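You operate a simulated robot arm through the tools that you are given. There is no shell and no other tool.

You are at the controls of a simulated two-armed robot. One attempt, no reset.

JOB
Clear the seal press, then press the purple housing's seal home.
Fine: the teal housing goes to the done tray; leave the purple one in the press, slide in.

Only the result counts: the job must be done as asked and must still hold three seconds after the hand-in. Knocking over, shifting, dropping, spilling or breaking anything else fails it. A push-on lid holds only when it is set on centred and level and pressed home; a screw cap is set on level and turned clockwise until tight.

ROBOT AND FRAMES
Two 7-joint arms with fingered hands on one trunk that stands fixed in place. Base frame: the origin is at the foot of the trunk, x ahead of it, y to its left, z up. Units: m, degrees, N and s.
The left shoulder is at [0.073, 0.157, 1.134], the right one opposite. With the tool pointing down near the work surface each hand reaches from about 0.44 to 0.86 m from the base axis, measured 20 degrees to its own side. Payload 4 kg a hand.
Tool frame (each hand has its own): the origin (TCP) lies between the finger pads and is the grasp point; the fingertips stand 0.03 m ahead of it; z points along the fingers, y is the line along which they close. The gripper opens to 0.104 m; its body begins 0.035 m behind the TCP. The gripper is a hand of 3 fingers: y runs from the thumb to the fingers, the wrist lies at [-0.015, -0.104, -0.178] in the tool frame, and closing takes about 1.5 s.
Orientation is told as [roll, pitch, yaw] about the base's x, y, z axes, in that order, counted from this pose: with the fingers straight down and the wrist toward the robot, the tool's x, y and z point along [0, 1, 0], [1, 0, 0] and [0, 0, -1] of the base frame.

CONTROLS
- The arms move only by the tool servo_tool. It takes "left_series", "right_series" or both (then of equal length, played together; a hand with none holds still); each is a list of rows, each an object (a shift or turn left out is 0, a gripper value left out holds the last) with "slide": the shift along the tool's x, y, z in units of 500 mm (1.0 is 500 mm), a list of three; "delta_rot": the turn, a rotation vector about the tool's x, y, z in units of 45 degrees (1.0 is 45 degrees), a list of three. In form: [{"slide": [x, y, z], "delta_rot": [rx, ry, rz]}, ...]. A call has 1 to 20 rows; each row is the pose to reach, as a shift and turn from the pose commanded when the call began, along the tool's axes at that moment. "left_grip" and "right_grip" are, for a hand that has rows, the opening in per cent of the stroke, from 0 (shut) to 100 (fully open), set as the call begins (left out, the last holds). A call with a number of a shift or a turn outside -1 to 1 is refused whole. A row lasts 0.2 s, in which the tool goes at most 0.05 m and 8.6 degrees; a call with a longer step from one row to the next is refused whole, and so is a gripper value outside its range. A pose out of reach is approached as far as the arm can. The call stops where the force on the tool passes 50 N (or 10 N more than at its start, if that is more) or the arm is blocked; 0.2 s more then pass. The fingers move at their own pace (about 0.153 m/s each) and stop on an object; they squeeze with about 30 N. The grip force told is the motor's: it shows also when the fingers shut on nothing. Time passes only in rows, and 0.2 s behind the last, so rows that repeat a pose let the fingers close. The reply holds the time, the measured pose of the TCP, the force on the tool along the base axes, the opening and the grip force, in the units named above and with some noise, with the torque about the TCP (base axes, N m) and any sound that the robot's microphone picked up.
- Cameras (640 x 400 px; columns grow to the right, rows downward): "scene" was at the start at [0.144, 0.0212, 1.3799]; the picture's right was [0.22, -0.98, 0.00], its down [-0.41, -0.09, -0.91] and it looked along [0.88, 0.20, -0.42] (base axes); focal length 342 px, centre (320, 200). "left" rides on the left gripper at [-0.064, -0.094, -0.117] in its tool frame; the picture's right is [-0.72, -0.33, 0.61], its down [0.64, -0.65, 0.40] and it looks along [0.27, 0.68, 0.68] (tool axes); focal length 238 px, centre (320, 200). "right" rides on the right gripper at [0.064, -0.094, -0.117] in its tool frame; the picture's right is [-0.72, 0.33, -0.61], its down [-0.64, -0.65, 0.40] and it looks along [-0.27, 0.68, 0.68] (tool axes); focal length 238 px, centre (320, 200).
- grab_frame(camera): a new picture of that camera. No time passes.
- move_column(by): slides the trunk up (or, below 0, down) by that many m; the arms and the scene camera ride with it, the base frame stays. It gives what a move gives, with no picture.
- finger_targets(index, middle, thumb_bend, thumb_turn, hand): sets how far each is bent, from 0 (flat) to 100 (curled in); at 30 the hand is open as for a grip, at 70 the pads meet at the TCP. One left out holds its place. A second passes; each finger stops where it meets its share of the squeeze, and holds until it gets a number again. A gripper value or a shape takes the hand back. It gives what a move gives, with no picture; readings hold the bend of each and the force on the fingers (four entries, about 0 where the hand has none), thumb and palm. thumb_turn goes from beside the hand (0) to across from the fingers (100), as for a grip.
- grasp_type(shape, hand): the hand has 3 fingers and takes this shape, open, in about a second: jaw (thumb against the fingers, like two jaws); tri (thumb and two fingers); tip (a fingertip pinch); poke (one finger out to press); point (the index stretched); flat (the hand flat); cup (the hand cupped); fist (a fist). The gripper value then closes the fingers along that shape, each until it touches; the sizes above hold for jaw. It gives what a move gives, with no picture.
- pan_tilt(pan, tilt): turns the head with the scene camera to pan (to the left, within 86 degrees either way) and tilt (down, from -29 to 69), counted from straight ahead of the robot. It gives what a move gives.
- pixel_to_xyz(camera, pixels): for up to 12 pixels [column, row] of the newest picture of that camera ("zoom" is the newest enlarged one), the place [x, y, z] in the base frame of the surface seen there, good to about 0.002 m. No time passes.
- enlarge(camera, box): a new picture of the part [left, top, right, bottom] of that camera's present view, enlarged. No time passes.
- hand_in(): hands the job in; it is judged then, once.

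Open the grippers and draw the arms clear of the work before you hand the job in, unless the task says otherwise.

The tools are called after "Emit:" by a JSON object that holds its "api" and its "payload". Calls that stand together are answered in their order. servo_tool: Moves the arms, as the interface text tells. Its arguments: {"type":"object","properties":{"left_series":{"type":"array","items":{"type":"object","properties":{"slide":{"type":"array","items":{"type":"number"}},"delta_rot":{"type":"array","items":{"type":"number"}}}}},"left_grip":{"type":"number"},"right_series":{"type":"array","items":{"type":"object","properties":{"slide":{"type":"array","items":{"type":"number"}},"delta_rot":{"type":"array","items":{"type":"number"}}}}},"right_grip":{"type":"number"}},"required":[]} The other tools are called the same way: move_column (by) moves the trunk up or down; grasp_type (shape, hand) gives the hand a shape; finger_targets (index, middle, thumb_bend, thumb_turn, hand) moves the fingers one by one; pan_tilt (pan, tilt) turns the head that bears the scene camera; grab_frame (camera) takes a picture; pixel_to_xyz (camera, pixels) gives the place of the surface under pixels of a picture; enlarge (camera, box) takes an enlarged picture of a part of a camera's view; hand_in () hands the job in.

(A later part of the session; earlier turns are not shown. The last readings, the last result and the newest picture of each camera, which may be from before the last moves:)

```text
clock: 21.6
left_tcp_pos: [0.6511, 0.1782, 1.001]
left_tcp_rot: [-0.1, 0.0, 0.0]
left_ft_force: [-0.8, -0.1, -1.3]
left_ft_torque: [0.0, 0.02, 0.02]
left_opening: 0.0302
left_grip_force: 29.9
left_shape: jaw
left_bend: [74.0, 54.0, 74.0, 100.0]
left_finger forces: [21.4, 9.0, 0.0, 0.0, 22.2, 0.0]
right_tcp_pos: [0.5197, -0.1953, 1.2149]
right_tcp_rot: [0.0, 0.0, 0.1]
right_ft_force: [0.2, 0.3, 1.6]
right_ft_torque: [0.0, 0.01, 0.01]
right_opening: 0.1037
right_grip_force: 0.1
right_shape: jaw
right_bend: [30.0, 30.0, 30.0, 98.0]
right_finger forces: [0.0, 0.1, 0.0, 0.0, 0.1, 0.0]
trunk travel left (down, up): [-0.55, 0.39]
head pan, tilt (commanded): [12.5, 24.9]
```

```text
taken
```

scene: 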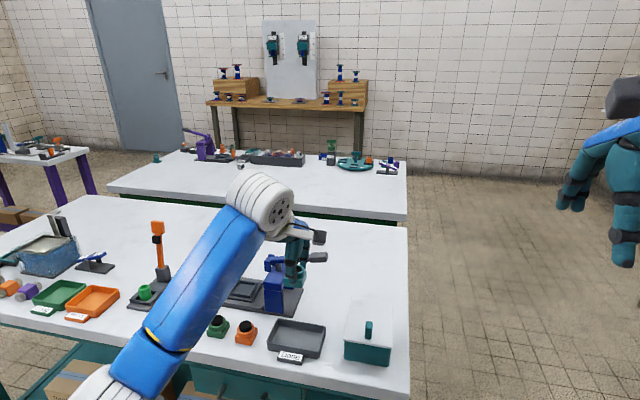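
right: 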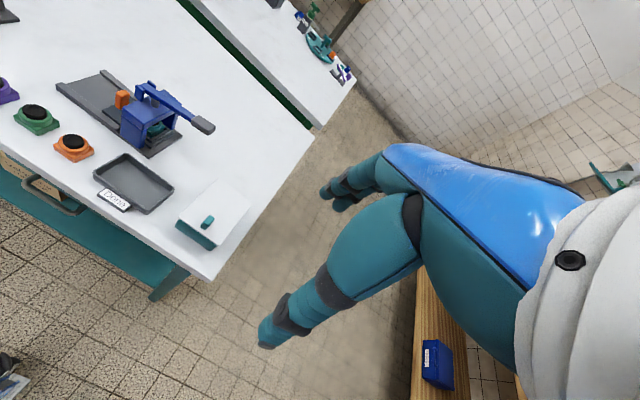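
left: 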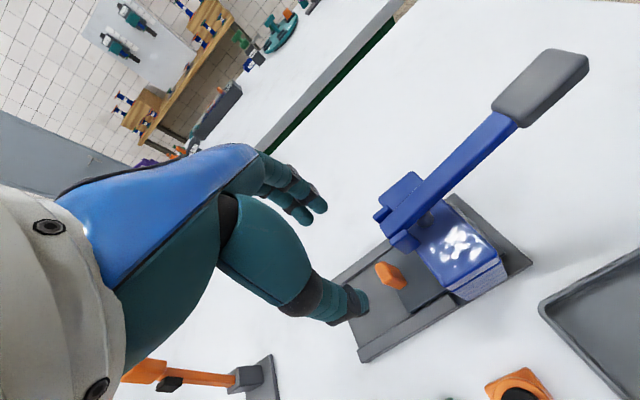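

The housing hangs over the tray at (0.651,0.178,1.001). I rotate the hand +45° about its tool z (yaw −45°) as the first half of the turn.

Emit:
{"api": "servo_tool", "payload": {"left_series": [{"delta_rot": [0, 0, 0.167]}, {"delta_rot": [0, 0, 0.333]}, {"delta_rot": [0, 0, 0.5]}, {"delta_rot": [0, 0, 0.667]}, {"delta_rot": [0, 0, 0.833]}, {"delta_rot": [0, 0, 1.0]}, {"delta_rot": [0, 0, 1.0]}]}}

Emit:
{"api": "grab_frame", "payload": {"camera": "scene"}}

```text
clock: 23.2
left_tcp_pos: [0.6506, 0.1772, 1.0003]
left_tcp_rot: [0.0, 0.0, -45.0]
left_ft_force: [0.8, 1.2, -2.4]
left_ft_torque: [-0.01, 0.03, 0.04]
left_opening: 0.0299
left_grip_force: 30.3
left_shape: jaw
left_bend: [74.0, 54.0, 74.0, 100.0]
left_finger forces: [21.3, 8.4, 0.0, 0.0, 22.4, 0.0]
right_tcp_pos: [0.5208, -0.1953, 1.216]
right_tcp_rot: [0.1, 0.0, 0.2]
right_ft_force: [0.4, -0.1, 0.1]
right_ft_torque: [0.0, -0.03, 0.03]
right_opening: 0.1035
right_grip_force: 0.0
right_shape: jaw
right_bend: [30.0, 30.0, 30.0, 98.0]
right_finger forces: [0.0, 0.0, 0.0, 0.1, 0.0, 0.0]
trunk travel left (down, up): [-0.55, 0.39]
head pan, tilt (commanded): [12.5, 24.9]
```

```text
taken
```

scene: 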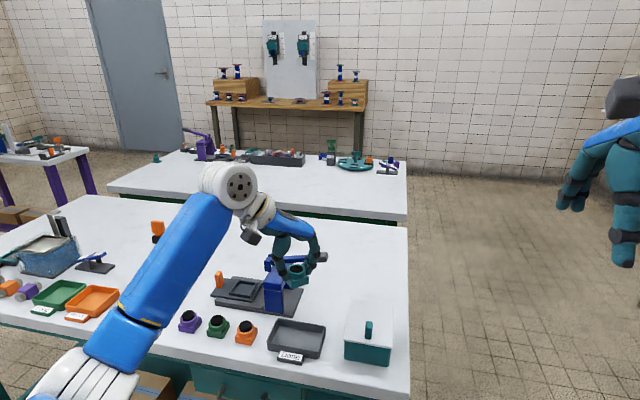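

The rotation went cleanly to yaw −45°. I turn another 45° to yaw −90° so the fingers line up with the tray's long side.

Emit:
{"api": "servo_tool", "payload": {"left_series": [{"delta_rot": [0, 0, 0.167]}, {"delta_rot": [0, 0, 0.333]}, {"delta_rot": [0, 0, 0.5]}, {"delta_rot": [0, 0, 0.667]}, {"delta_rot": [0, 0, 0.833]}, {"delta_rot": [0, 0, 1.0]}, {"delta_rot": [0, 0, 1.0]}]}}

Emit:
{"api": "grab_frame", "payload": {"camera": "scene"}}

Emit:
{"api": "enlarge", "payload": {"camera": "scene", "box": [240, 230, 350, 370]}}

```text
clock: 24.8
left_tcp_pos: [0.6503, 0.1791, 0.9989]
left_tcp_rot: [0.0, 0.0, -90.1]
left_ft_force: [0.0, -0.2, -1.0]
left_ft_torque: [0.02, -0.03, -0.03]
left_opening: 0.0303
left_grip_force: 29.9
left_shape: jaw
left_bend: [74.0, 54.0, 74.0, 100.0]
left_finger forces: [21.1, 8.2, 0.1, 0.0, 22.4, 0.0]
right_tcp_pos: [0.5193, -0.1952, 1.2153]
right_tcp_rot: [0.0, 0.0, 0.1]
right_ft_force: [1.4, 0.7, 0.6]
right_ft_torque: [0.0, -0.02, 0.01]
right_opening: 0.1037
right_grip_force: 0.1
right_shape: jaw
right_bend: [30.0, 30.0, 30.0, 98.0]
right_finger forces: [0.0, 0.1, 0.0, 0.0, 0.0, 0.0]
trunk travel left (down, up): [-0.55, 0.39]
head pan, tilt (commanded): [12.5, 24.9]
```

```text
taken
```

scene: 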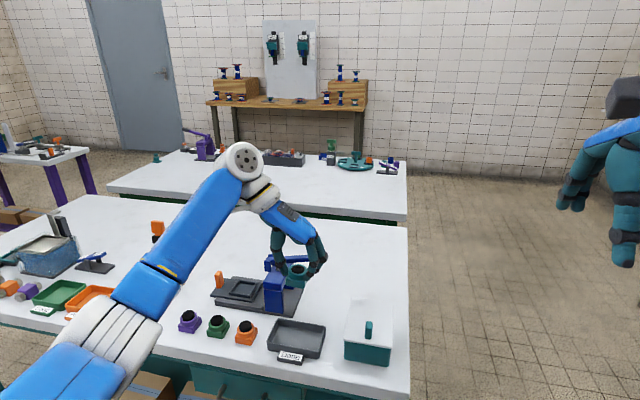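

```text
2.86 times, centred on (295, 300) of scene
```

zoom: 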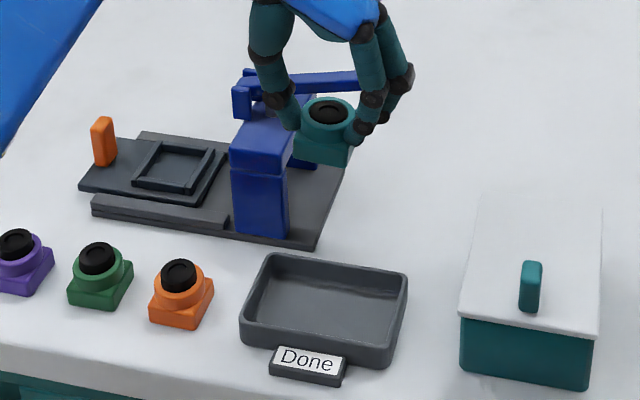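

The housing is held level at yaw −90° over the tray. I lower to TCP z≈0.866 first, still clear of the tray floor.

Emit:
{"api": "servo_tool", "payload": {"left_series": [{"slide": [0, 0, 0.07]}, {"slide": [0, 0, 0.14]}, {"slide": [0, 0, 0.2]}, {"slide": [0, 0, 0.24]}, {"slide": [0, 0, 0.266]}, {"slide": [0, 0, 0.266]}]}}

Emit:
{"api": "enlarge", "payload": {"camera": "scene", "box": [255, 290, 345, 360]}}

Emit:
{"api": "enlarge", "payload": {"camera": "left", "box": [200, 140, 440, 340]}}

```text
clock: 26.2
left_tcp_pos: [0.6515, 0.1781, 0.8674]
left_tcp_rot: [0.0, 0.0, -89.9]
left_ft_force: [-0.4, 0.2, -1.4]
left_ft_torque: [-0.02, -0.01, 0.02]
left_opening: 0.0302
left_grip_force: 29.9
left_shape: jaw
left_bend: [74.0, 54.0, 74.0, 100.0]
left_finger forces: [21.0, 8.1, 0.0, 0.0, 22.5, 0.1]
right_tcp_pos: [0.5213, -0.195, 1.2166]
right_tcp_rot: [0.0, 0.0, 0.1]
right_ft_force: [0.1, -0.2, -0.1]
right_ft_torque: [0.02, 0.03, 0.02]
right_opening: 0.1036
right_grip_force: 0.1
right_shape: jaw
right_bend: [30.0, 30.0, 30.0, 98.0]
right_finger forces: [0.0, 0.0, 0.0, 0.1, 0.0, 0.1]
trunk travel left (down, up): [-0.55, 0.39]
head pan, tilt (commanded): [12.5, 24.9]
```

```text
5.71 times, centred on (300, 325) of scene
```

zoom: 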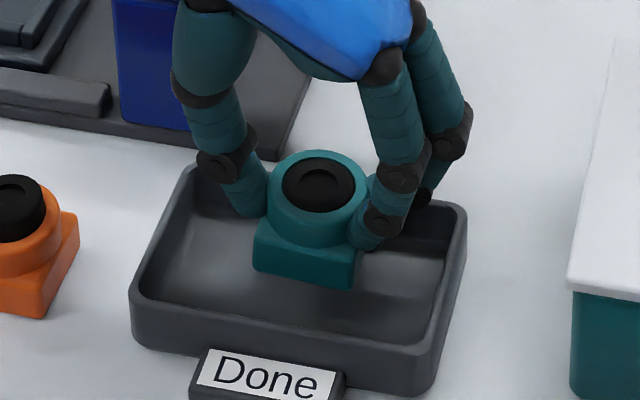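

```text
2.00 times, centred on (320, 240) of left
```

zoom: 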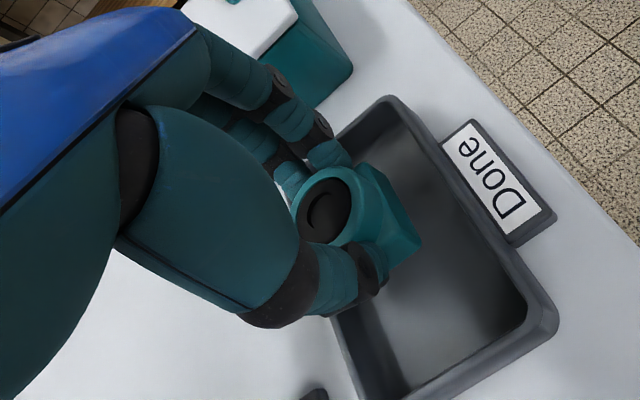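

The housing is over the tray interior. I check the outer finger knuckle positions at (452,140) and (428,195) relative to the tray's right wall before the final lowering.

Emit:
{"api": "enlarge", "payload": {"camera": "scene", "box": [255, 290, 345, 360]}}

Emit:
{"api": "pixel_to_xyz", "payload": {"camera": "zoom", "pixels": [[452, 140], [428, 195], [465, 125], [383, 220], [370, 240], [240, 210], [220, 165], [310, 270], [350, 285], [260, 265], [300, 155], [440, 230]]}}

```text
5.71 times, centred on (300, 325) of scene
```

zoom: 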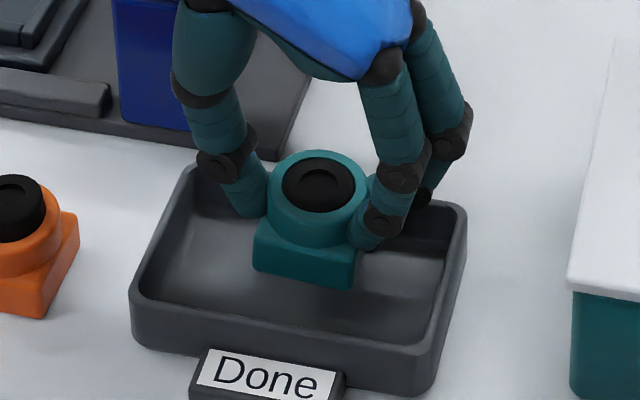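

```text
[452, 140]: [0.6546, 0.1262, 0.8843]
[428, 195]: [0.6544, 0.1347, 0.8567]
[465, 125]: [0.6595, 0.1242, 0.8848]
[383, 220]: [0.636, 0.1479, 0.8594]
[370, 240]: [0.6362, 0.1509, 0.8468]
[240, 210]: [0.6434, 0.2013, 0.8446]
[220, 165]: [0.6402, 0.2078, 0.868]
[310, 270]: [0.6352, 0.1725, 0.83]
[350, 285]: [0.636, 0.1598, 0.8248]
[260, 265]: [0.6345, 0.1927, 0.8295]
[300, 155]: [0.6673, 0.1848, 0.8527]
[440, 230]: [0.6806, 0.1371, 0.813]
```

Housing bottom is ≈0.043 below the TCP, so the floor contact comes at TCP ≈0.847. I shift 5 mm in +y for finger clearance and lower to just above contact.

Emit:
{"api": "servo_tool", "payload": {"left_series": [{"slide": [-0.004, -0.01, 0]}, {"slide": [-0.004, -0.01, 0.015]}, {"slide": [-0.004, -0.01, 0.028]}, {"slide": [-0.004, -0.01, 0.036]}, {"slide": [-0.004, -0.01, 0.039]}, {"slide": [-0.004, -0.01, 0.039]}]}}

Emit:
{"api": "enlarge", "payload": {"camera": "scene", "box": [255, 290, 345, 360]}}

```text
clock: 27.6
left_tcp_pos: [0.6478, 0.1844, 0.8498]
left_tcp_rot: [0.2, 0.0, -89.9]
left_ft_force: [2.1, 0.9, 9.8]
left_ft_torque: [-0.12, -0.06, 0.03]
left_opening: 0.0305
left_grip_force: 30.3
left_shape: jaw
left_bend: [74.0, 54.0, 74.0, 100.0]
left_finger forces: [23.1, 11.1, 0.1, 0.0, 26.1, 0.0]
right_tcp_pos: [0.5193, -0.1948, 1.217]
right_tcp_rot: [-0.1, 0.0, 0.1]
right_ft_force: [0.5, 0.0, 0.4]
right_ft_torque: [-0.03, -0.02, 0.04]
right_opening: 0.1035
right_grip_force: 0.2
right_shape: jaw
right_bend: [30.0, 30.0, 30.0, 98.0]
right_finger forces: [0.1, 0.0, 0.0, 0.1, 0.0, 0.1]
trunk travel left (down, up): [-0.55, 0.39]
head pan, tilt (commanded): [12.5, 24.9]
```

```text
5.71 times, centred on (300, 325) of scene
```

zoom: 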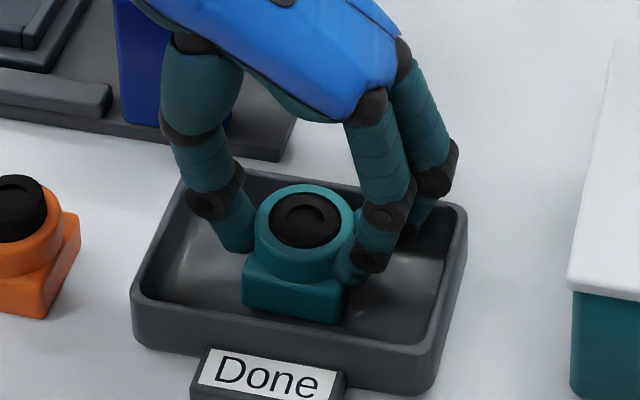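

Contact at 9.8 N shows the housing is resting on the tray floor. I open only slightly (to ~44%) so the fingers don't touch the tray walls.

Emit:
{"api": "servo_tool", "payload": {"left_series": [{"slide": [0, 0, 0]}, {"slide": [0, 0, 0]}, {"slide": [0, 0, 0]}, {"slide": [0, 0, 0]}], "left_grip": 44}}

Emit:
{"api": "enlarge", "payload": {"camera": "scene", "box": [255, 290, 345, 360]}}

```text
clock: 28.6
left_tcp_pos: [0.6477, 0.1849, 0.8473]
left_tcp_rot: [0.0, 0.1, -89.9]
left_ft_force: [-0.4, 0.0, -0.3]
left_ft_torque: [0.03, -0.01, 0.01]
left_opening: 0.0453
left_grip_force: 0.1
left_shape: jaw
left_bend: [74.0, 47.0, 72.0, 100.0]
left_finger forces: [0.0, 0.0, 0.0, 0.0, 0.0, 0.1]
right_tcp_pos: [0.52, -0.1961, 1.2155]
right_tcp_rot: [0.0, -0.1, 0.0]
right_ft_force: [0.0, -0.1, 0.2]
right_ft_torque: [-0.01, 0.03, -0.03]
right_opening: 0.1039
right_grip_force: 0.0
right_shape: jaw
right_bend: [30.0, 30.0, 30.0, 98.0]
right_finger forces: [0.1, 0.0, 0.0, 0.1, 0.1, 0.1]
trunk travel left (down, up): [-0.55, 0.39]
head pan, tilt (commanded): [12.5, 24.9]
```

```text
5.71 times, centred on (300, 325) of scene
```

zoom: 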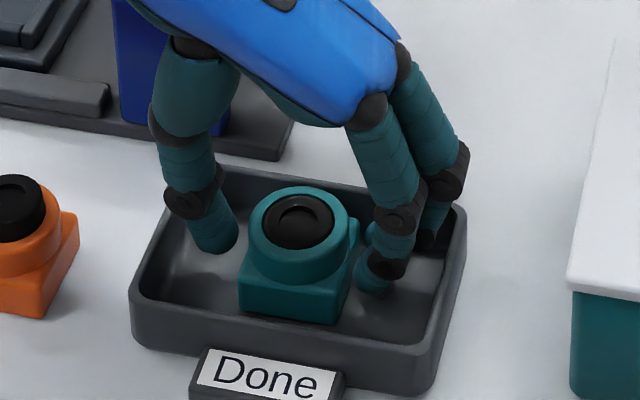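

The fingers released with zero forces and clear the housing. I rise slowly at first, then to z≈1.0.

Emit:
{"api": "servo_tool", "payload": {"left_series": [{"slide": [0, 0, -0.02]}, {"slide": [0, 0, -0.04]}, {"slide": [0, 0, -0.07]}, {"slide": [0, 0, -0.12]}, {"slide": [0, 0, -0.2]}, {"slide": [0, 0, -0.28]}, {"slide": [0, 0, -0.32]}, {"slide": [0, 0, -0.32]}]}}

Emit:
{"api": "enlarge", "payload": {"camera": "scene", "box": [170, 230, 350, 370]}}

```text
clock: 30.4
left_tcp_pos: [0.6481, 0.1836, 1.0073]
left_tcp_rot: [-0.1, 0.0, -89.9]
left_ft_force: [0.1, 0.3, -0.9]
left_ft_torque: [0.03, 0.01, -0.02]
left_opening: 0.0454
left_grip_force: 0.1
left_shape: jaw
left_bend: [74.0, 47.0, 72.0, 100.0]
left_finger forces: [0.0, 0.1, 0.0, 0.0, 0.0, 0.1]
right_tcp_pos: [0.521, -0.1966, 1.2155]
right_tcp_rot: [0.0, -0.1, 0.1]
right_ft_force: [-0.2, 0.1, 0.8]
right_ft_torque: [-0.04, 0.02, 0.03]
right_opening: 0.1037
right_grip_force: 0.1
right_shape: jaw
right_bend: [30.0, 30.0, 30.0, 98.0]
right_finger forces: [0.0, 0.1, 0.0, 0.0, 0.1, 0.0]
trunk travel left (down, up): [-0.55, 0.39]
head pan, tilt (commanded): [12.5, 24.9]
```

```text
2.86 times, centred on (260, 300) of scene
```

zoom: 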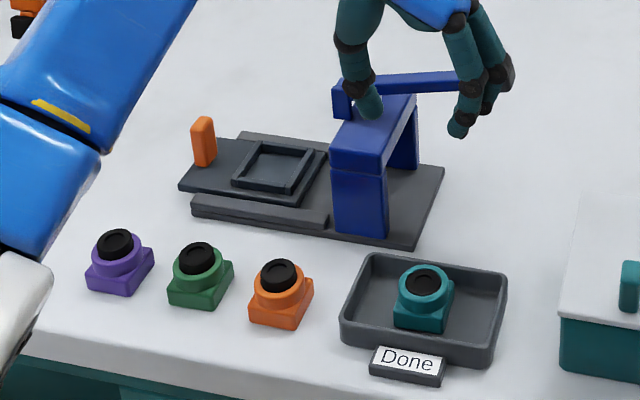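

The teal housing stands in the Done tray. I now measure the empty nest's inner walls precisely.

Emit:
{"api": "enlarge", "payload": {"camera": "scene", "box": [215, 255, 275, 305]}}

Emit:
{"api": "pixel_to_xyz", "payload": {"camera": "zoom", "pixels": [[150, 170], [200, 150], [250, 150], [220, 180], [100, 140], [300, 160], [200, 230], [180, 80], [240, 200], [130, 200], [280, 120], [230, 170]]}}

```text
8.00 times, centred on (245, 280) of scene
```

zoom: 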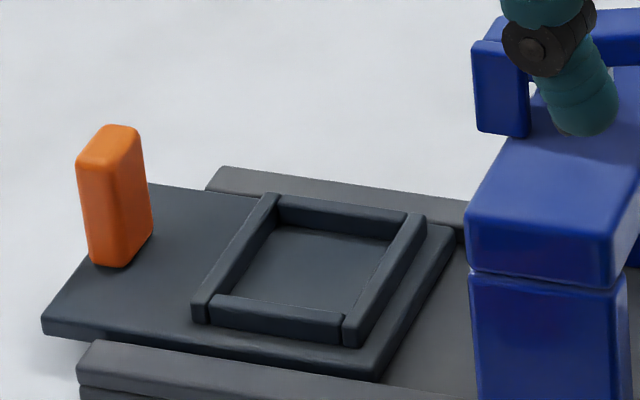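

```text
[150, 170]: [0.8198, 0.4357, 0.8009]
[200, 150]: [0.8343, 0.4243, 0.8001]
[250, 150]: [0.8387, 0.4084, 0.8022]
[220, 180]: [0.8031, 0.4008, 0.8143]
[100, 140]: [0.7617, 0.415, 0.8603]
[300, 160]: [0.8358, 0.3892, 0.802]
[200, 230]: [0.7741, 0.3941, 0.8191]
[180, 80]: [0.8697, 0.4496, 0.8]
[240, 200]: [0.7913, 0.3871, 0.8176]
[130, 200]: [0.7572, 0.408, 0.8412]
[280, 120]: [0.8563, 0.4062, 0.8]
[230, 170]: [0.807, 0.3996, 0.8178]
```

Now I query the nest walls themselves: left wall (200–265), far wall (280–405), right wall (350–418) and the floor.

Emit:
{"api": "pixel_to_xyz", "payload": {"camera": "zoom", "pixels": [[202, 298], [240, 235], [268, 200], [280, 200], [340, 207], [400, 217], [418, 222], [385, 275], [352, 325], [330, 318], [275, 308], [222, 298]]}}

Emit:
{"api": "pixel_to_xyz", "payload": {"camera": "zoom", "pixels": [[315, 265], [255, 260], [280, 228], [385, 240], [370, 265], [345, 305], [240, 290], [310, 235], [290, 300], [240, 255], [365, 285], [345, 340]]}}

```text
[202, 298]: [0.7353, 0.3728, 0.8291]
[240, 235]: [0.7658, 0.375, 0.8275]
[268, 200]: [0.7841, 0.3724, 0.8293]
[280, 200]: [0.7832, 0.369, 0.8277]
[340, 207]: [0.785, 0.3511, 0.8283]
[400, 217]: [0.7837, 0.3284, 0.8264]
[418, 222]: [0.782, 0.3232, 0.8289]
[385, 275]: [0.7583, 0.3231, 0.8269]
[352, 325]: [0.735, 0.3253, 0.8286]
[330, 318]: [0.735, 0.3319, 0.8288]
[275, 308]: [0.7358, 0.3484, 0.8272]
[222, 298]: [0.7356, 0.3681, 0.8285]
```

```text
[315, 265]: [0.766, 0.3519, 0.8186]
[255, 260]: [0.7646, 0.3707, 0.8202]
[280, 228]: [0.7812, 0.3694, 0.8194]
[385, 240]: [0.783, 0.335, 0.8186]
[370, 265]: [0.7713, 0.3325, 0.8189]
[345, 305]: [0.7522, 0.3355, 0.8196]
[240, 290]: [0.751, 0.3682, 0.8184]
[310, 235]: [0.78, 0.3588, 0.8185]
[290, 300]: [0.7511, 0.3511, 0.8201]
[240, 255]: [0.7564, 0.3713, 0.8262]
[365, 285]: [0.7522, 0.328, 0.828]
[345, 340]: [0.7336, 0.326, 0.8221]
```

Nest centre comes out at (0.760,0.3488), floor 0.8185, walls top 0.828, inner width ≈0.043. Now I measure the purple housing precisely.

Emit:
{"api": "enlarge", "payload": {"camera": "scene", "box": [175, 300, 225, 335]}}

Emit:
{"api": "pixel_to_xyz", "payload": {"camera": "zoom", "pixels": [[200, 150], [140, 150], [255, 150], [200, 105], [200, 190], [130, 190], [280, 180], [180, 235], [110, 260], [240, 290], [315, 210], [330, 200]]}}

```text
11.43 times, centred on (200, 318) of scene
```

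zoom: 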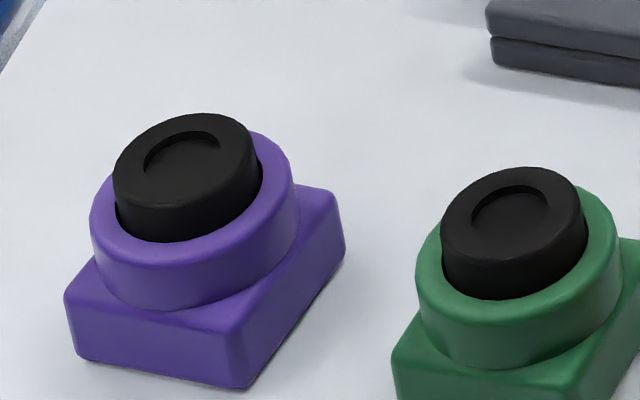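

```text
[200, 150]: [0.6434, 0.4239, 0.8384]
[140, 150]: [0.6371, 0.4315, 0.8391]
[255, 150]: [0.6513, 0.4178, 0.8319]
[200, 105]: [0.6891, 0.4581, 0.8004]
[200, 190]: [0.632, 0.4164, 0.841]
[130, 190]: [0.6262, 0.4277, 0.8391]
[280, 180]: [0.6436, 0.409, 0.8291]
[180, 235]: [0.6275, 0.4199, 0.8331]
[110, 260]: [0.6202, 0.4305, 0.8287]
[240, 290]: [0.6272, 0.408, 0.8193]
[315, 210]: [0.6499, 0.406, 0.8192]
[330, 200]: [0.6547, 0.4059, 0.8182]
```

I query table points hugging the purple block's bottom edges, plus top-edge points, to get its yaw and centre.

Emit:
{"api": "pixel_to_xyz", "payload": {"camera": "zoom", "pixels": [[82, 362], [160, 380], [235, 391], [268, 370], [310, 308], [346, 252], [75, 293], [155, 315], [232, 328], [265, 305], [300, 255], [333, 200]]}}

Emit:
{"api": "pixel_to_xyz", "payload": {"camera": "zoom", "pixels": [[95, 205], [92, 220], [110, 170], [195, 240], [200, 255], [265, 215], [290, 190], [275, 150], [260, 135], [150, 245], [240, 230], [118, 200]]}}

```text
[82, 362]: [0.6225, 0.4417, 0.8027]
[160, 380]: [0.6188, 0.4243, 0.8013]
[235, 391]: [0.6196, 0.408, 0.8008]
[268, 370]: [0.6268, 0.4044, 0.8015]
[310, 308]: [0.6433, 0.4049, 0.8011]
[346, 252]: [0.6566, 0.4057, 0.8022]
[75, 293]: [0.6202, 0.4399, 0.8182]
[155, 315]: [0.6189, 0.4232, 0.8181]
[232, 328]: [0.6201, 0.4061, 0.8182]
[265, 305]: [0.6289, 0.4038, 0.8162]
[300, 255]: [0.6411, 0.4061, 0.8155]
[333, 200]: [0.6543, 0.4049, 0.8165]
```

```text
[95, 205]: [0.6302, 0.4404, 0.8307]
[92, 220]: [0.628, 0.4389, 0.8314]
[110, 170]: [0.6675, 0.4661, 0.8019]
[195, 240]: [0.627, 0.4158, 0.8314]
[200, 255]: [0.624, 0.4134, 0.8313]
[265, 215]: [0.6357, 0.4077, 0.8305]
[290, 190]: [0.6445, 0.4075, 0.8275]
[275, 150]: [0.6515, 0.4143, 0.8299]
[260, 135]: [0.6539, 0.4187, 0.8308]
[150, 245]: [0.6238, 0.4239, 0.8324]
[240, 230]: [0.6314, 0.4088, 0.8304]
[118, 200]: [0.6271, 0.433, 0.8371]
```

The purple block is axis-aligned, centred at about (0.6395,0.4243) with block top 0.818 and seal top ≈0.839. I rotate the hand back to yaw 0 in two steps, beginning with −45° about tool z.

Emit:
{"api": "servo_tool", "payload": {"left_series": [{"delta_rot": [0, 0, -0.167]}, {"delta_rot": [0, 0, -0.333]}, {"delta_rot": [0, 0, -0.5]}, {"delta_rot": [0, 0, -0.667]}, {"delta_rot": [0, 0, -0.833]}, {"delta_rot": [0, 0, -1.0]}, {"delta_rot": [0, 0, -1.0]}], "left_grip": 65}}

Emit:
{"api": "servo_tool", "payload": {"left_series": [{"delta_rot": [0, 0, -0.167]}, {"delta_rot": [0, 0, -0.333]}, {"delta_rot": [0, 0, -0.5]}, {"delta_rot": [0, 0, -0.667]}, {"delta_rot": [0, 0, -0.833]}, {"delta_rot": [0, 0, -1.0]}, {"delta_rot": [0, 0, -1.0]}]}}

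```text
clock: 32.0
left_tcp_pos: [0.6494, 0.1849, 1.0076]
left_tcp_rot: [0.1, 0.0, -44.9]
left_ft_force: [-0.1, 0.5, -0.6]
left_ft_torque: [0.02, 0.01, -0.02]
left_opening: 0.0673
left_grip_force: 0.0
left_shape: jaw
left_bend: [28.0, 39.0, 62.0, 100.0]
left_finger forces: [0.1, 0.0, 0.1, 0.0, 0.1, 0.0]
right_tcp_pos: [0.5211, -0.1955, 1.2163]
right_tcp_rot: [0.0, 0.0, 0.1]
right_ft_force: [0.4, -0.3, -0.3]
right_ft_torque: [0.02, 0.02, 0.0]
right_opening: 0.1035
right_grip_force: 0.0
right_shape: jaw
right_bend: [30.0, 30.0, 30.0, 98.0]
right_finger forces: [0.0, 0.0, 0.0, 0.0, 0.0, 0.0]
trunk travel left (down, up): [-0.55, 0.39]
head pan, tilt (commanded): [12.5, 24.9]
```

```text
clock: 33.6
left_tcp_pos: [0.6476, 0.1843, 1.007]
left_tcp_rot: [0.0, 0.0, 0.0]
left_ft_force: [-0.5, -0.1, 0.9]
left_ft_torque: [-0.01, 0.0, 0.0]
left_opening: 0.0675
left_grip_force: 0.0
left_shape: jaw
left_bend: [28.0, 39.0, 62.0, 100.0]
left_finger forces: [0.0, 0.0, 0.0, 0.0, 0.1, 0.0]
right_tcp_pos: [0.5205, -0.1957, 1.216]
right_tcp_rot: [0.1, 0.0, 0.0]
right_ft_force: [-0.1, -0.5, 1.0]
right_ft_torque: [0.02, 0.01, 0.01]
right_opening: 0.1036
right_grip_force: 0.0
right_shape: jaw
right_bend: [30.0, 30.0, 30.0, 98.0]
right_finger forces: [0.0, 0.0, 0.0, 0.0, 0.0, 0.1]
trunk travel left (down, up): [-0.55, 0.39]
head pan, tilt (commanded): [12.5, 24.9]
```

The hand is back at yaw 0, open 65%. I move over to the purple housing at (0.639,0.424) and lower to z≈0.90.

Emit:
{"api": "servo_tool", "payload": {"left_series": [{"slide": [0.08, -0.005, 0]}, {"slide": [0.16, -0.01, 0]}, {"slide": [0.24, -0.015, 0]}, {"slide": [0.32, -0.017, 0]}, {"slide": [0.4, -0.017, 0]}, {"slide": [0.479, -0.017, 0]}, {"slide": [0.479, -0.017, 0.07]}, {"slide": [0.479, -0.017, 0.14]}, {"slide": [0.479, -0.017, 0.2]}, {"slide": [0.479, -0.017, 0.2]}]}}

Emit:
{"api": "enlarge", "payload": {"camera": "left", "box": [200, 140, 440, 340]}}

Emit:
{"api": "enlarge", "payload": {"camera": "scene", "box": [160, 270, 250, 340]}}

```text
clock: 35.8
left_tcp_pos: [0.6386, 0.4241, 0.9069]
left_tcp_rot: [0.0, 0.0, 0.0]
left_ft_force: [0.6, 0.7, 0.1]
left_ft_torque: [0.01, -0.04, 0.03]
left_opening: 0.0671
left_grip_force: 0.3
left_shape: jaw
left_bend: [28.0, 39.0, 62.0, 100.0]
left_finger forces: [0.0, 0.1, 0.0, 0.1, 0.0, 0.0]
right_tcp_pos: [0.5206, -0.1954, 1.2155]
right_tcp_rot: [0.0, 0.0, 0.1]
right_ft_force: [0.2, 0.3, -0.5]
right_ft_torque: [-0.01, -0.02, 0.02]
right_opening: 0.1036
right_grip_force: 0.0
right_shape: jaw
right_bend: [30.0, 30.0, 30.0, 98.0]
right_finger forces: [0.1, 0.0, 0.0, 0.0, 0.0, 0.1]
trunk travel left (down, up): [-0.55, 0.39]
head pan, tilt (commanded): [12.5, 24.9]
```

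```text
2.00 times, centred on (320, 240) of left
```

zoom: 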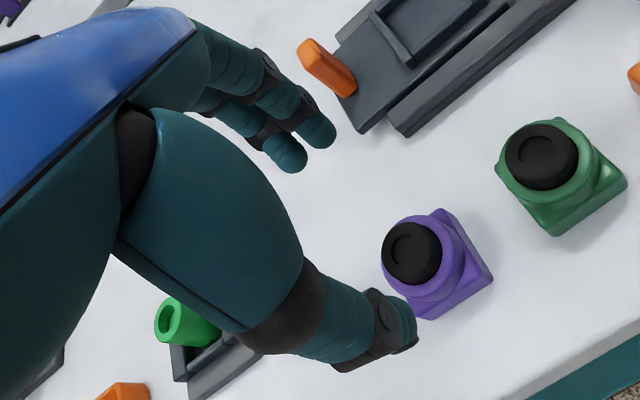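

```text
5.71 times, centred on (205, 305) of scene
```

zoom: 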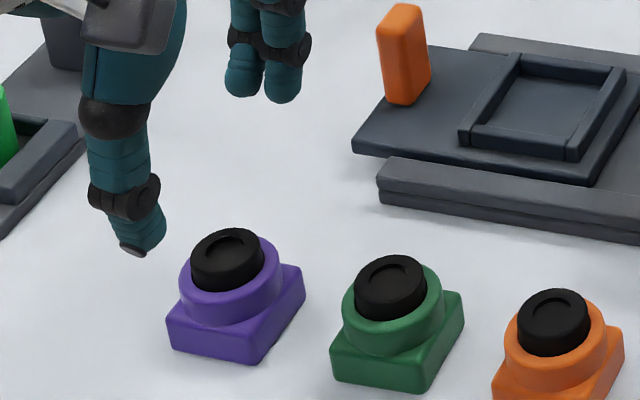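

The purple housing sits between thumb and fingers below. I descend to TCP z≈0.842 with the fingers open.

Emit:
{"api": "servo_tool", "payload": {"left_series": [{"slide": [0, 0.001, 0.05]}, {"slide": [0, 0.001, 0.09]}, {"slide": [0, 0.001, 0.115]}, {"slide": [0, 0.001, 0.129]}, {"slide": [0, 0.001, 0.129]}]}}

Emit:
{"api": "enlarge", "payload": {"camera": "left", "box": [240, 160, 440, 340]}}

Emit:
{"api": "enlarge", "payload": {"camera": "scene", "box": [160, 270, 250, 340]}}

```text
clock: 37.0
left_tcp_pos: [0.6404, 0.4238, 0.8443]
left_tcp_rot: [0.0, 0.0, 0.1]
left_ft_force: [-0.1, -0.4, -0.8]
left_ft_torque: [-0.03, 0.01, -0.01]
left_opening: 0.0674
left_grip_force: 0.0
left_shape: jaw
left_bend: [28.0, 39.0, 62.0, 100.0]
left_finger forces: [0.0, 0.0, 0.1, 0.1, 0.0, 0.0]
right_tcp_pos: [0.5209, -0.1947, 1.2159]
right_tcp_rot: [0.0, 0.0, 0.0]
right_ft_force: [0.1, 0.2, -0.1]
right_ft_torque: [0.01, -0.01, 0.01]
right_opening: 0.1037
right_grip_force: 0.0
right_shape: jaw
right_bend: [30.0, 30.0, 30.0, 98.0]
right_finger forces: [0.0, 0.1, 0.0, 0.0, 0.0, 0.0]
trunk travel left (down, up): [-0.55, 0.39]
head pan, tilt (commanded): [12.5, 24.9]
```

```text
2.22 times, centred on (340, 250) of left
```

zoom: 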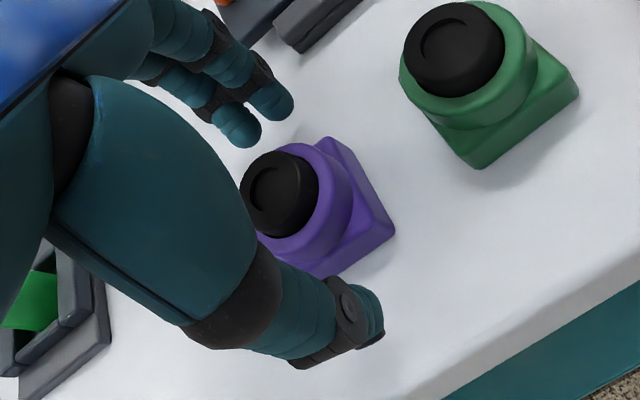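

```text
5.71 times, centred on (205, 305) of scene
```

zoom: 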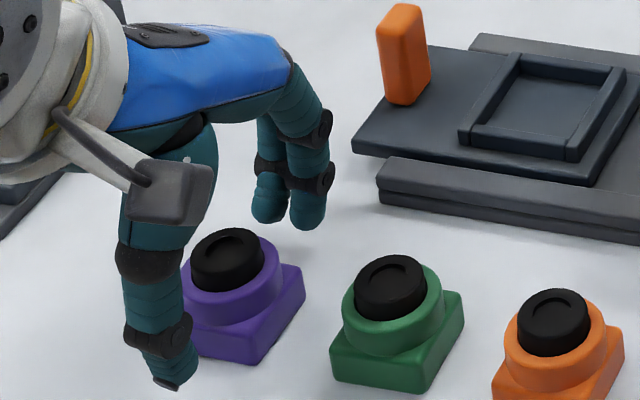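

The view matches the teal grasp geometry closely (seal at (280,193) vs (277,192)). I close the gripper on the purple housing.

Emit:
{"api": "servo_tool", "payload": {"left_series": [{"slide": [0, 0, 0]}, {"slide": [0, 0, 0]}, {"slide": [0, 0, 0]}, {"slide": [0, 0, 0]}, {"slide": [0, 0, 0]}, {"slide": [0, 0, 0]}, {"slide": [0, 0, 0]}], "left_grip": 0}}

Emit:
{"api": "enlarge", "payload": {"camera": "left", "box": [240, 160, 440, 340]}}

Emit:
{"api": "enlarge", "payload": {"camera": "scene", "box": [160, 270, 250, 340]}}

```text
clock: 38.6
left_tcp_pos: [0.6399, 0.4241, 0.8457]
left_tcp_rot: [0.1, -0.2, -0.1]
left_ft_force: [4.1, 2.6, 11.0]
left_ft_torque: [0.14, -0.39, -0.04]
left_opening: 0.0303
left_grip_force: 29.8
left_shape: jaw
left_bend: [74.0, 56.0, 74.0, 100.0]
left_finger forces: [20.6, 18.9, 0.0, 0.0, 25.2, 0.0]
right_tcp_pos: [0.5194, -0.1964, 1.2158]
right_tcp_rot: [0.1, -0.1, 0.1]
right_ft_force: [0.8, 0.5, -0.4]
right_ft_torque: [0.03, -0.02, 0.02]
right_opening: 0.1036
right_grip_force: 0.1
right_shape: jaw
right_bend: [30.0, 30.0, 30.0, 98.0]
right_finger forces: [0.1, 0.0, 0.0, 0.1, 0.1, 0.0]
trunk travel left (down, up): [-0.55, 0.39]
head pan, tilt (commanded): [12.5, 24.9]
```

```text
2.22 times, centred on (340, 250) of left
```

zoom: 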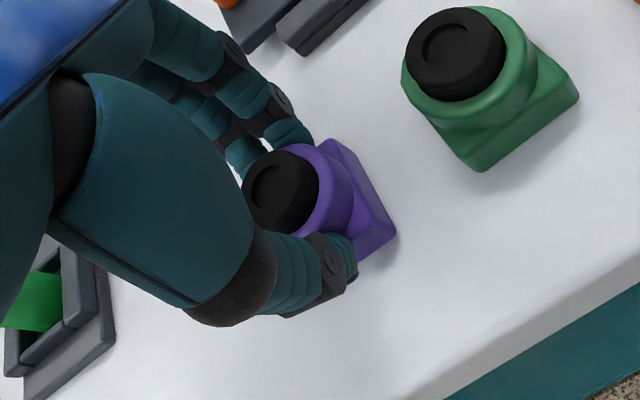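

```text
5.71 times, centred on (205, 305) of scene
```

zoom: 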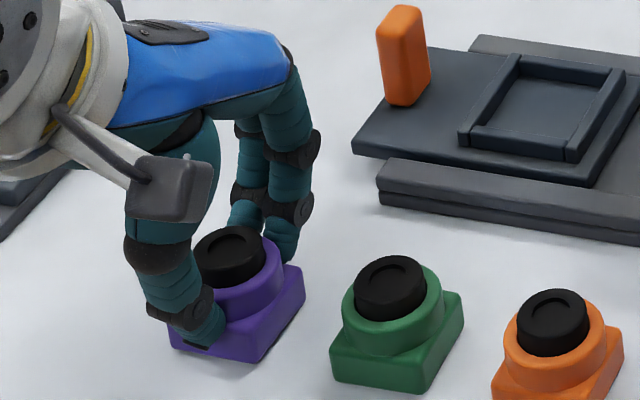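

The grip is closed with ~11 N vertical reaction. I lift slowly 25 mm and check the housing and seal.

Emit:
{"api": "servo_tool", "payload": {"left_series": [{"slide": [0, 0, -0.006]}, {"slide": [0, 0, -0.014]}, {"slide": [0, 0, -0.024]}, {"slide": [0, 0, -0.036]}, {"slide": [0, 0, -0.05]}, {"slide": [0, 0, -0.05]}]}}

Emit:
{"api": "enlarge", "payload": {"camera": "left", "box": [240, 160, 440, 340]}}

Emit:
{"api": "enlarge", "payload": {"camera": "scene", "box": [170, 280, 230, 330]}}

```text
clock: 40.0
left_tcp_pos: [0.6389, 0.4243, 0.8677]
left_tcp_rot: [0.1, 0.0, -0.1]
left_ft_force: [0.3, 0.4, -1.1]
left_ft_torque: [-0.05, 0.03, -0.03]
left_opening: 0.0301
left_grip_force: 30.3
left_shape: jaw
left_bend: [74.0, 56.0, 74.0, 100.0]
left_finger forces: [19.6, 9.0, 0.0, 0.0, 25.4, 0.0]
right_tcp_pos: [0.5203, -0.1941, 1.2173]
right_tcp_rot: [-0.1, 0.0, 0.0]
right_ft_force: [-0.3, 0.5, 0.2]
right_ft_torque: [0.04, 0.0, 0.0]
right_opening: 0.1037
right_grip_force: 0.0
right_shape: jaw
right_bend: [30.0, 30.0, 30.0, 98.0]
right_finger forces: [0.0, 0.1, 0.1, 0.0, 0.0, 0.1]
trunk travel left (down, up): [-0.55, 0.39]
head pan, tilt (commanded): [12.5, 24.9]
```

```text
2.22 times, centred on (340, 250) of left
```

zoom: 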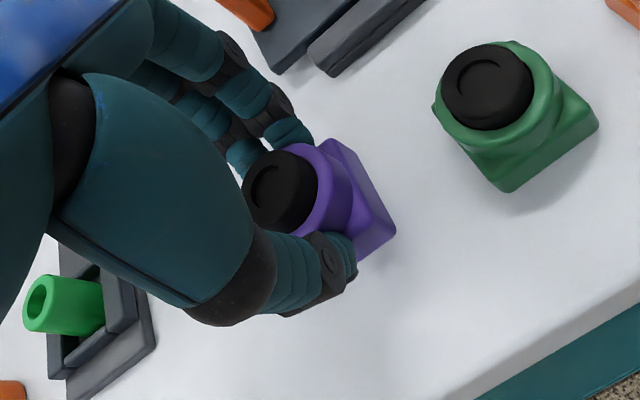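

```text
8.00 times, centred on (200, 305) of scene
```

zoom: 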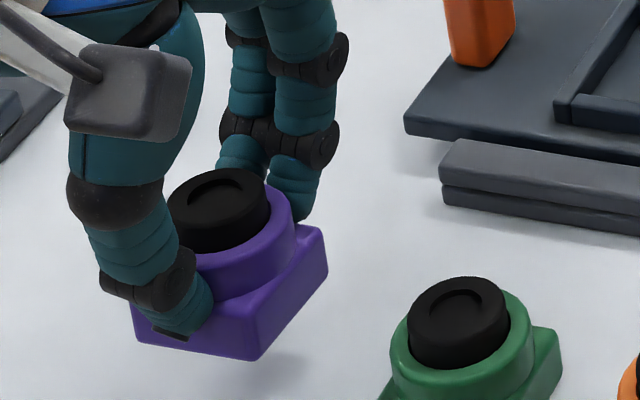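

The purple housing is lifted level with its seal seated on top. I raise gently to z≈0.95 and carry it over the nest in small steps.

Emit:
{"api": "servo_tool", "payload": {"left_series": [{"slide": [0, 0, -0.03]}, {"slide": [0, 0, -0.07]}, {"slide": [0, 0, -0.11]}, {"slide": [0, 0, -0.14]}, {"slide": [0, 0, -0.16]}, {"slide": [-0.015, 0.024, -0.16]}, {"slide": [-0.04, 0.064, -0.16]}, {"slide": [-0.067, 0.108, -0.16]}, {"slide": [-0.094, 0.15, -0.16]}, {"slide": [-0.12, 0.192, -0.16]}, {"slide": [-0.14, 0.224, -0.16]}, {"slide": [-0.151, 0.242, -0.16]}, {"slide": [-0.151, 0.242, -0.16]}]}}

Emit:
{"api": "enlarge", "payload": {"camera": "scene", "box": [210, 225, 280, 285]}}

Emit:
{"api": "enlarge", "payload": {"camera": "left", "box": [240, 160, 440, 340]}}

```text
clock: 42.8
left_tcp_pos: [0.7618, 0.3483, 0.9478]
left_tcp_rot: [0.0, 0.1, 0.0]
left_ft_force: [-0.3, 0.3, -1.1]
left_ft_torque: [-0.01, 0.02, 0.02]
left_opening: 0.0301
left_grip_force: 30.3
left_shape: jaw
left_bend: [74.0, 56.0, 74.0, 100.0]
left_finger forces: [20.0, 8.8, 0.0, 0.0, 25.4, 0.0]
right_tcp_pos: [0.5211, -0.1948, 1.2159]
right_tcp_rot: [-0.1, 0.0, 0.2]
right_ft_force: [0.1, -0.2, -0.4]
right_ft_torque: [-0.03, 0.02, -0.01]
right_opening: 0.1038
right_grip_force: 0.0
right_shape: jaw
right_bend: [30.0, 30.0, 30.0, 98.0]
right_finger forces: [0.0, 0.1, 0.0, 0.0, 0.1, 0.1]
trunk travel left (down, up): [-0.55, 0.39]
head pan, tilt (commanded): [12.5, 24.9]
```

```text
6.67 times, centred on (245, 255) of scene
```

zoom: 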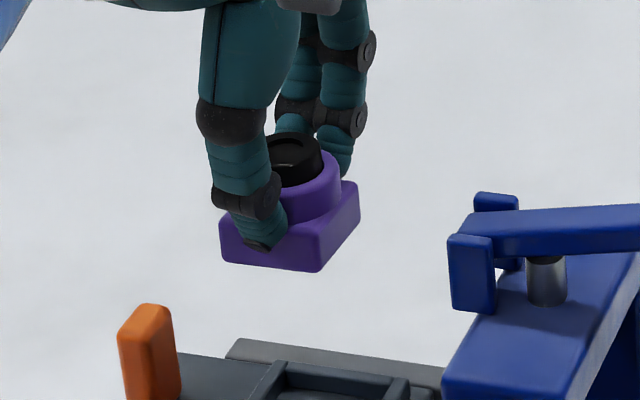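

```text
2.22 times, centred on (340, 250) of left
```

zoom: 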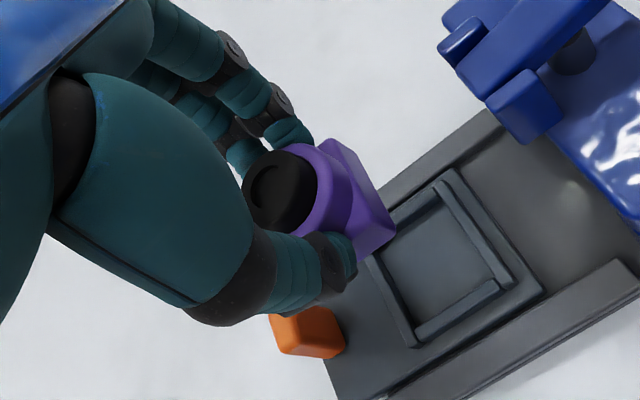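

The housing is held above the nest, with the block edges parallel to it. I lower to TCP z≈0.884 so the block bottom hovers ~12 mm above the rim, for a precise alignment check.

Emit:
{"api": "servo_tool", "payload": {"left_series": [{"slide": [0, -0.002, 0.04]}, {"slide": [0, -0.002, 0.08]}, {"slide": [0, -0.002, 0.11]}, {"slide": [0, -0.002, 0.128]}, {"slide": [0, -0.002, 0.128]}]}}

Emit:
{"api": "enlarge", "payload": {"camera": "scene", "box": [215, 240, 275, 290]}}

Emit:
{"api": "enlarge", "payload": {"camera": "left", "box": [280, 180, 420, 320]}}

```text
clock: 44.0
left_tcp_pos: [0.7612, 0.3491, 0.8841]
left_tcp_rot: [0.1, 0.0, 0.0]
left_ft_force: [-0.2, -0.2, -1.4]
left_ft_torque: [0.02, 0.02, 0.03]
left_opening: 0.0297
left_grip_force: 29.9
left_shape: jaw
left_bend: [74.0, 56.0, 74.0, 100.0]
left_finger forces: [20.2, 8.6, 0.1, 0.0, 25.5, 0.0]
right_tcp_pos: [0.5214, -0.1944, 1.2159]
right_tcp_rot: [0.0, -0.1, 0.1]
right_ft_force: [0.1, -0.5, -1.3]
right_ft_torque: [0.01, -0.01, 0.05]
right_opening: 0.1035
right_grip_force: 0.1
right_shape: jaw
right_bend: [30.0, 30.0, 30.0, 98.0]
right_finger forces: [0.0, 0.0, 0.0, 0.1, 0.0, 0.1]
trunk travel left (down, up): [-0.55, 0.39]
head pan, tilt (commanded): [12.5, 24.9]
```

```text
8.00 times, centred on (245, 265) of scene
```

zoom: 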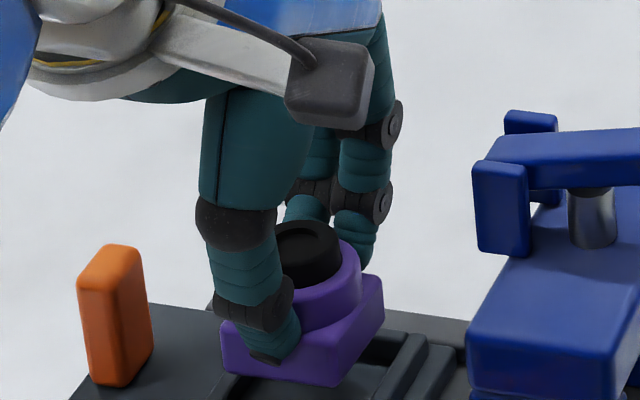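

```text
2.86 times, centred on (350, 250) of left
```

zoom: 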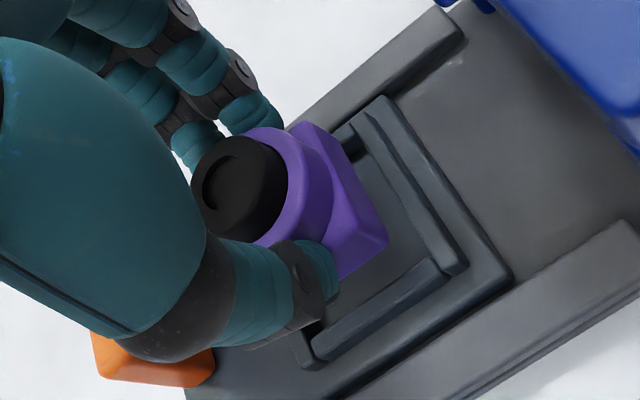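

I query the purple block's front and right faces and seal to find its centre against the nest.

Emit:
{"api": "enlarge", "payload": {"camera": "scene", "box": [230, 250, 270, 285]}}

Emit:
{"api": "pixel_to_xyz", "payload": {"camera": "zoom", "pixels": [[105, 285], [105, 310], [250, 300], [270, 310], [290, 320], [320, 300], [340, 270], [360, 240], [380, 210], [340, 240], [365, 205], [300, 140]]}}

```text
11.43 times, centred on (250, 268) of scene
```

zoom: 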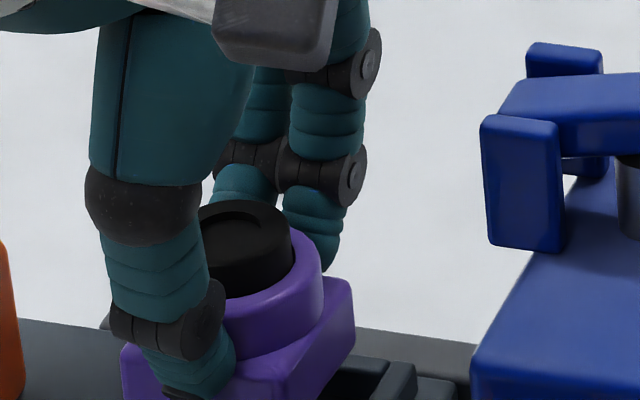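

```text
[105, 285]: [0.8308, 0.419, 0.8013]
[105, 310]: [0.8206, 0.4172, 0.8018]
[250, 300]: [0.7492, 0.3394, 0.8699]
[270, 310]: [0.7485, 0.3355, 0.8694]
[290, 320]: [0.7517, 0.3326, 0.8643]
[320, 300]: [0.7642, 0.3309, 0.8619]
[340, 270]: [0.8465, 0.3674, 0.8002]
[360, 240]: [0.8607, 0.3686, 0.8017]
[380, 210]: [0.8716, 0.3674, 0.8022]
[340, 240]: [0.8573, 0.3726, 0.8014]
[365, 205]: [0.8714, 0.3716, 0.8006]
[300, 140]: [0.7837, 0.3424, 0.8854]
```

I recentre the zoom lower so the whole block is visible and query its faces.

Emit:
{"api": "enlarge", "payload": {"camera": "scene", "box": [225, 262, 281, 297]}}

Emit:
{"api": "pixel_to_xyz", "payload": {"camera": "zoom", "pixels": [[90, 225], [95, 260], [190, 270], [215, 265], [220, 285], [240, 260], [260, 230], [280, 200], [285, 170], [250, 220], [270, 185], [230, 290]]}}

```text
11.43 times, centred on (253, 280) of scene
```

zoom: 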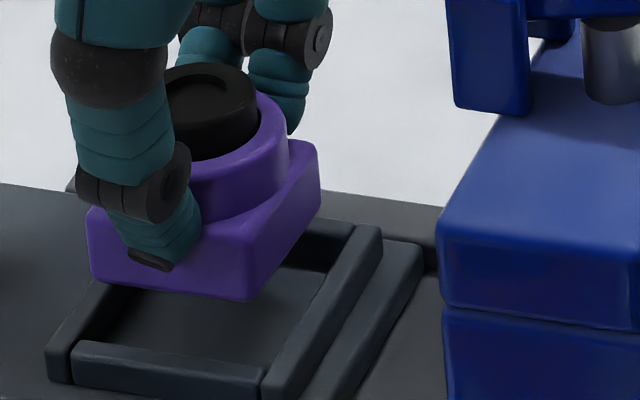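

```text
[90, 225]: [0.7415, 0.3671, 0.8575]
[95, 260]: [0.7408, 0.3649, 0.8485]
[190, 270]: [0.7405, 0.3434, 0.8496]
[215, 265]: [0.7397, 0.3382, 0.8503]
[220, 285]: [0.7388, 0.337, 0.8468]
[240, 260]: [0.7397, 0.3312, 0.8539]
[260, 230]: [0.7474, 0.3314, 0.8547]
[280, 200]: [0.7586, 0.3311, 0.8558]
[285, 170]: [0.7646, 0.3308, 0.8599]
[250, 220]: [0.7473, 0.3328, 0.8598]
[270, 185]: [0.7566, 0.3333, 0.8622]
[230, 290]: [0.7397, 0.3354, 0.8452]
```

Block faces are at x≈0.740 and y≈0.331 (38 mm block), giving centre ≈(0.759,0.350) against nest (0.760,0.3488). I nudge +1 mm x, −1 mm y and lower to just inside the rim.

Emit:
{"api": "servo_tool", "payload": {"left_series": [{"slide": [-0.002, 0.002, 0]}, {"slide": [-0.002, 0.002, 0.01]}, {"slide": [-0.002, 0.002, 0.02]}, {"slide": [-0.002, 0.002, 0.028]}, {"slide": [-0.002, 0.002, 0.036]}, {"slide": [-0.002, 0.002, 0.036]}]}}

Emit:
{"api": "enlarge", "payload": {"camera": "scene", "box": [225, 262, 281, 297]}}

Emit:
{"api": "enlarge", "payload": {"camera": "left", "box": [280, 180, 420, 320]}}

```text
clock: 45.4
left_tcp_pos: [0.7607, 0.3473, 0.866]
left_tcp_rot: [-0.1, 0.0, 0.2]
left_ft_force: [-0.3, 0.0, -1.8]
left_ft_torque: [0.01, 0.01, 0.01]
left_opening: 0.0298
left_grip_force: 29.7
left_shape: jaw
left_bend: [74.0, 56.0, 74.0, 100.0]
left_finger forces: [20.3, 8.8, 0.0, 0.0, 25.5, 0.1]
right_tcp_pos: [0.5206, -0.1951, 1.2161]
right_tcp_rot: [0.0, 0.0, 0.1]
right_ft_force: [0.4, 0.1, -0.9]
right_ft_torque: [0.01, 0.0, 0.0]
right_opening: 0.1036
right_grip_force: 0.1
right_shape: jaw
right_bend: [30.0, 30.0, 30.0, 98.0]
right_finger forces: [0.0, 0.0, 0.0, 0.0, 0.0, 0.0]
trunk travel left (down, up): [-0.55, 0.39]
head pan, tilt (commanded): [12.5, 24.9]
```

```text
11.43 times, centred on (253, 280) of scene
```

zoom: 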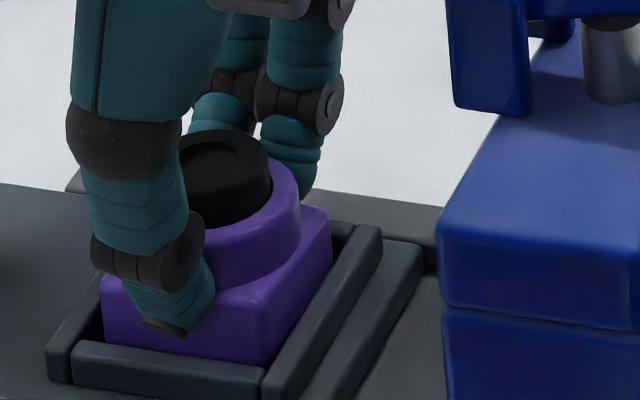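

```text
2.86 times, centred on (350, 250) of left
```

zoom: 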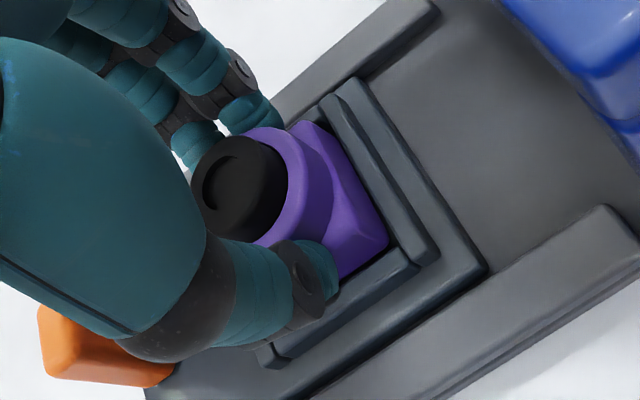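

The block has entered the rim with no side force. I lower the last ~7 mm to the nest floor.

Emit:
{"api": "servo_tool", "payload": {"left_series": [{"slide": [0, 0, 0.004]}, {"slide": [0, 0, 0.008]}, {"slide": [0, 0, 0.012]}, {"slide": [0, 0, 0.014]}, {"slide": [0, 0, 0.014]}]}}

Emit:
{"api": "enlarge", "payload": {"camera": "scene", "box": [225, 262, 281, 297]}}

```text
clock: 46.6
left_tcp_pos: [0.7612, 0.3462, 0.8636]
left_tcp_rot: [0.1, -0.3, 0.0]
left_ft_force: [3.2, 1.1, 14.9]
left_ft_torque: [0.14, -0.41, -0.03]
left_opening: 0.0302
left_grip_force: 30.0
left_shape: jaw
left_bend: [74.0, 56.0, 74.0, 100.0]
left_finger forces: [25.4, 16.2, 0.0, 0.0, 26.8, 0.1]
right_tcp_pos: [0.5201, -0.1964, 1.2177]
right_tcp_rot: [0.1, -0.1, 0.1]
right_ft_force: [-0.8, 0.2, 0.2]
right_ft_torque: [0.03, 0.03, 0.02]
right_opening: 0.1037
right_grip_force: 0.0
right_shape: jaw
right_bend: [30.0, 30.0, 30.0, 98.0]
right_finger forces: [0.0, 0.0, 0.0, 0.1, 0.0, 0.0]
trunk travel left (down, up): [-0.55, 0.39]
head pan, tilt (commanded): [12.5, 24.9]
```

```text
11.43 times, centred on (253, 280) of scene
```

zoom: 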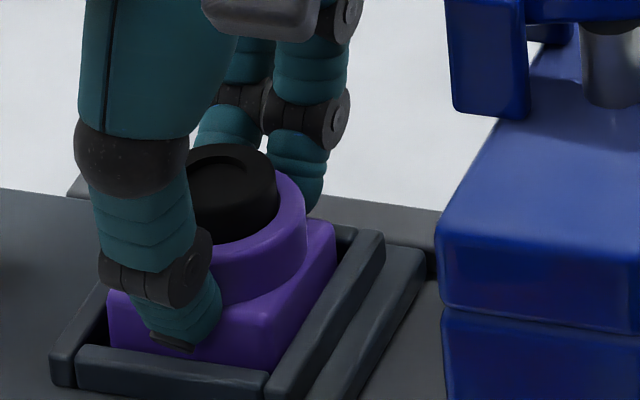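

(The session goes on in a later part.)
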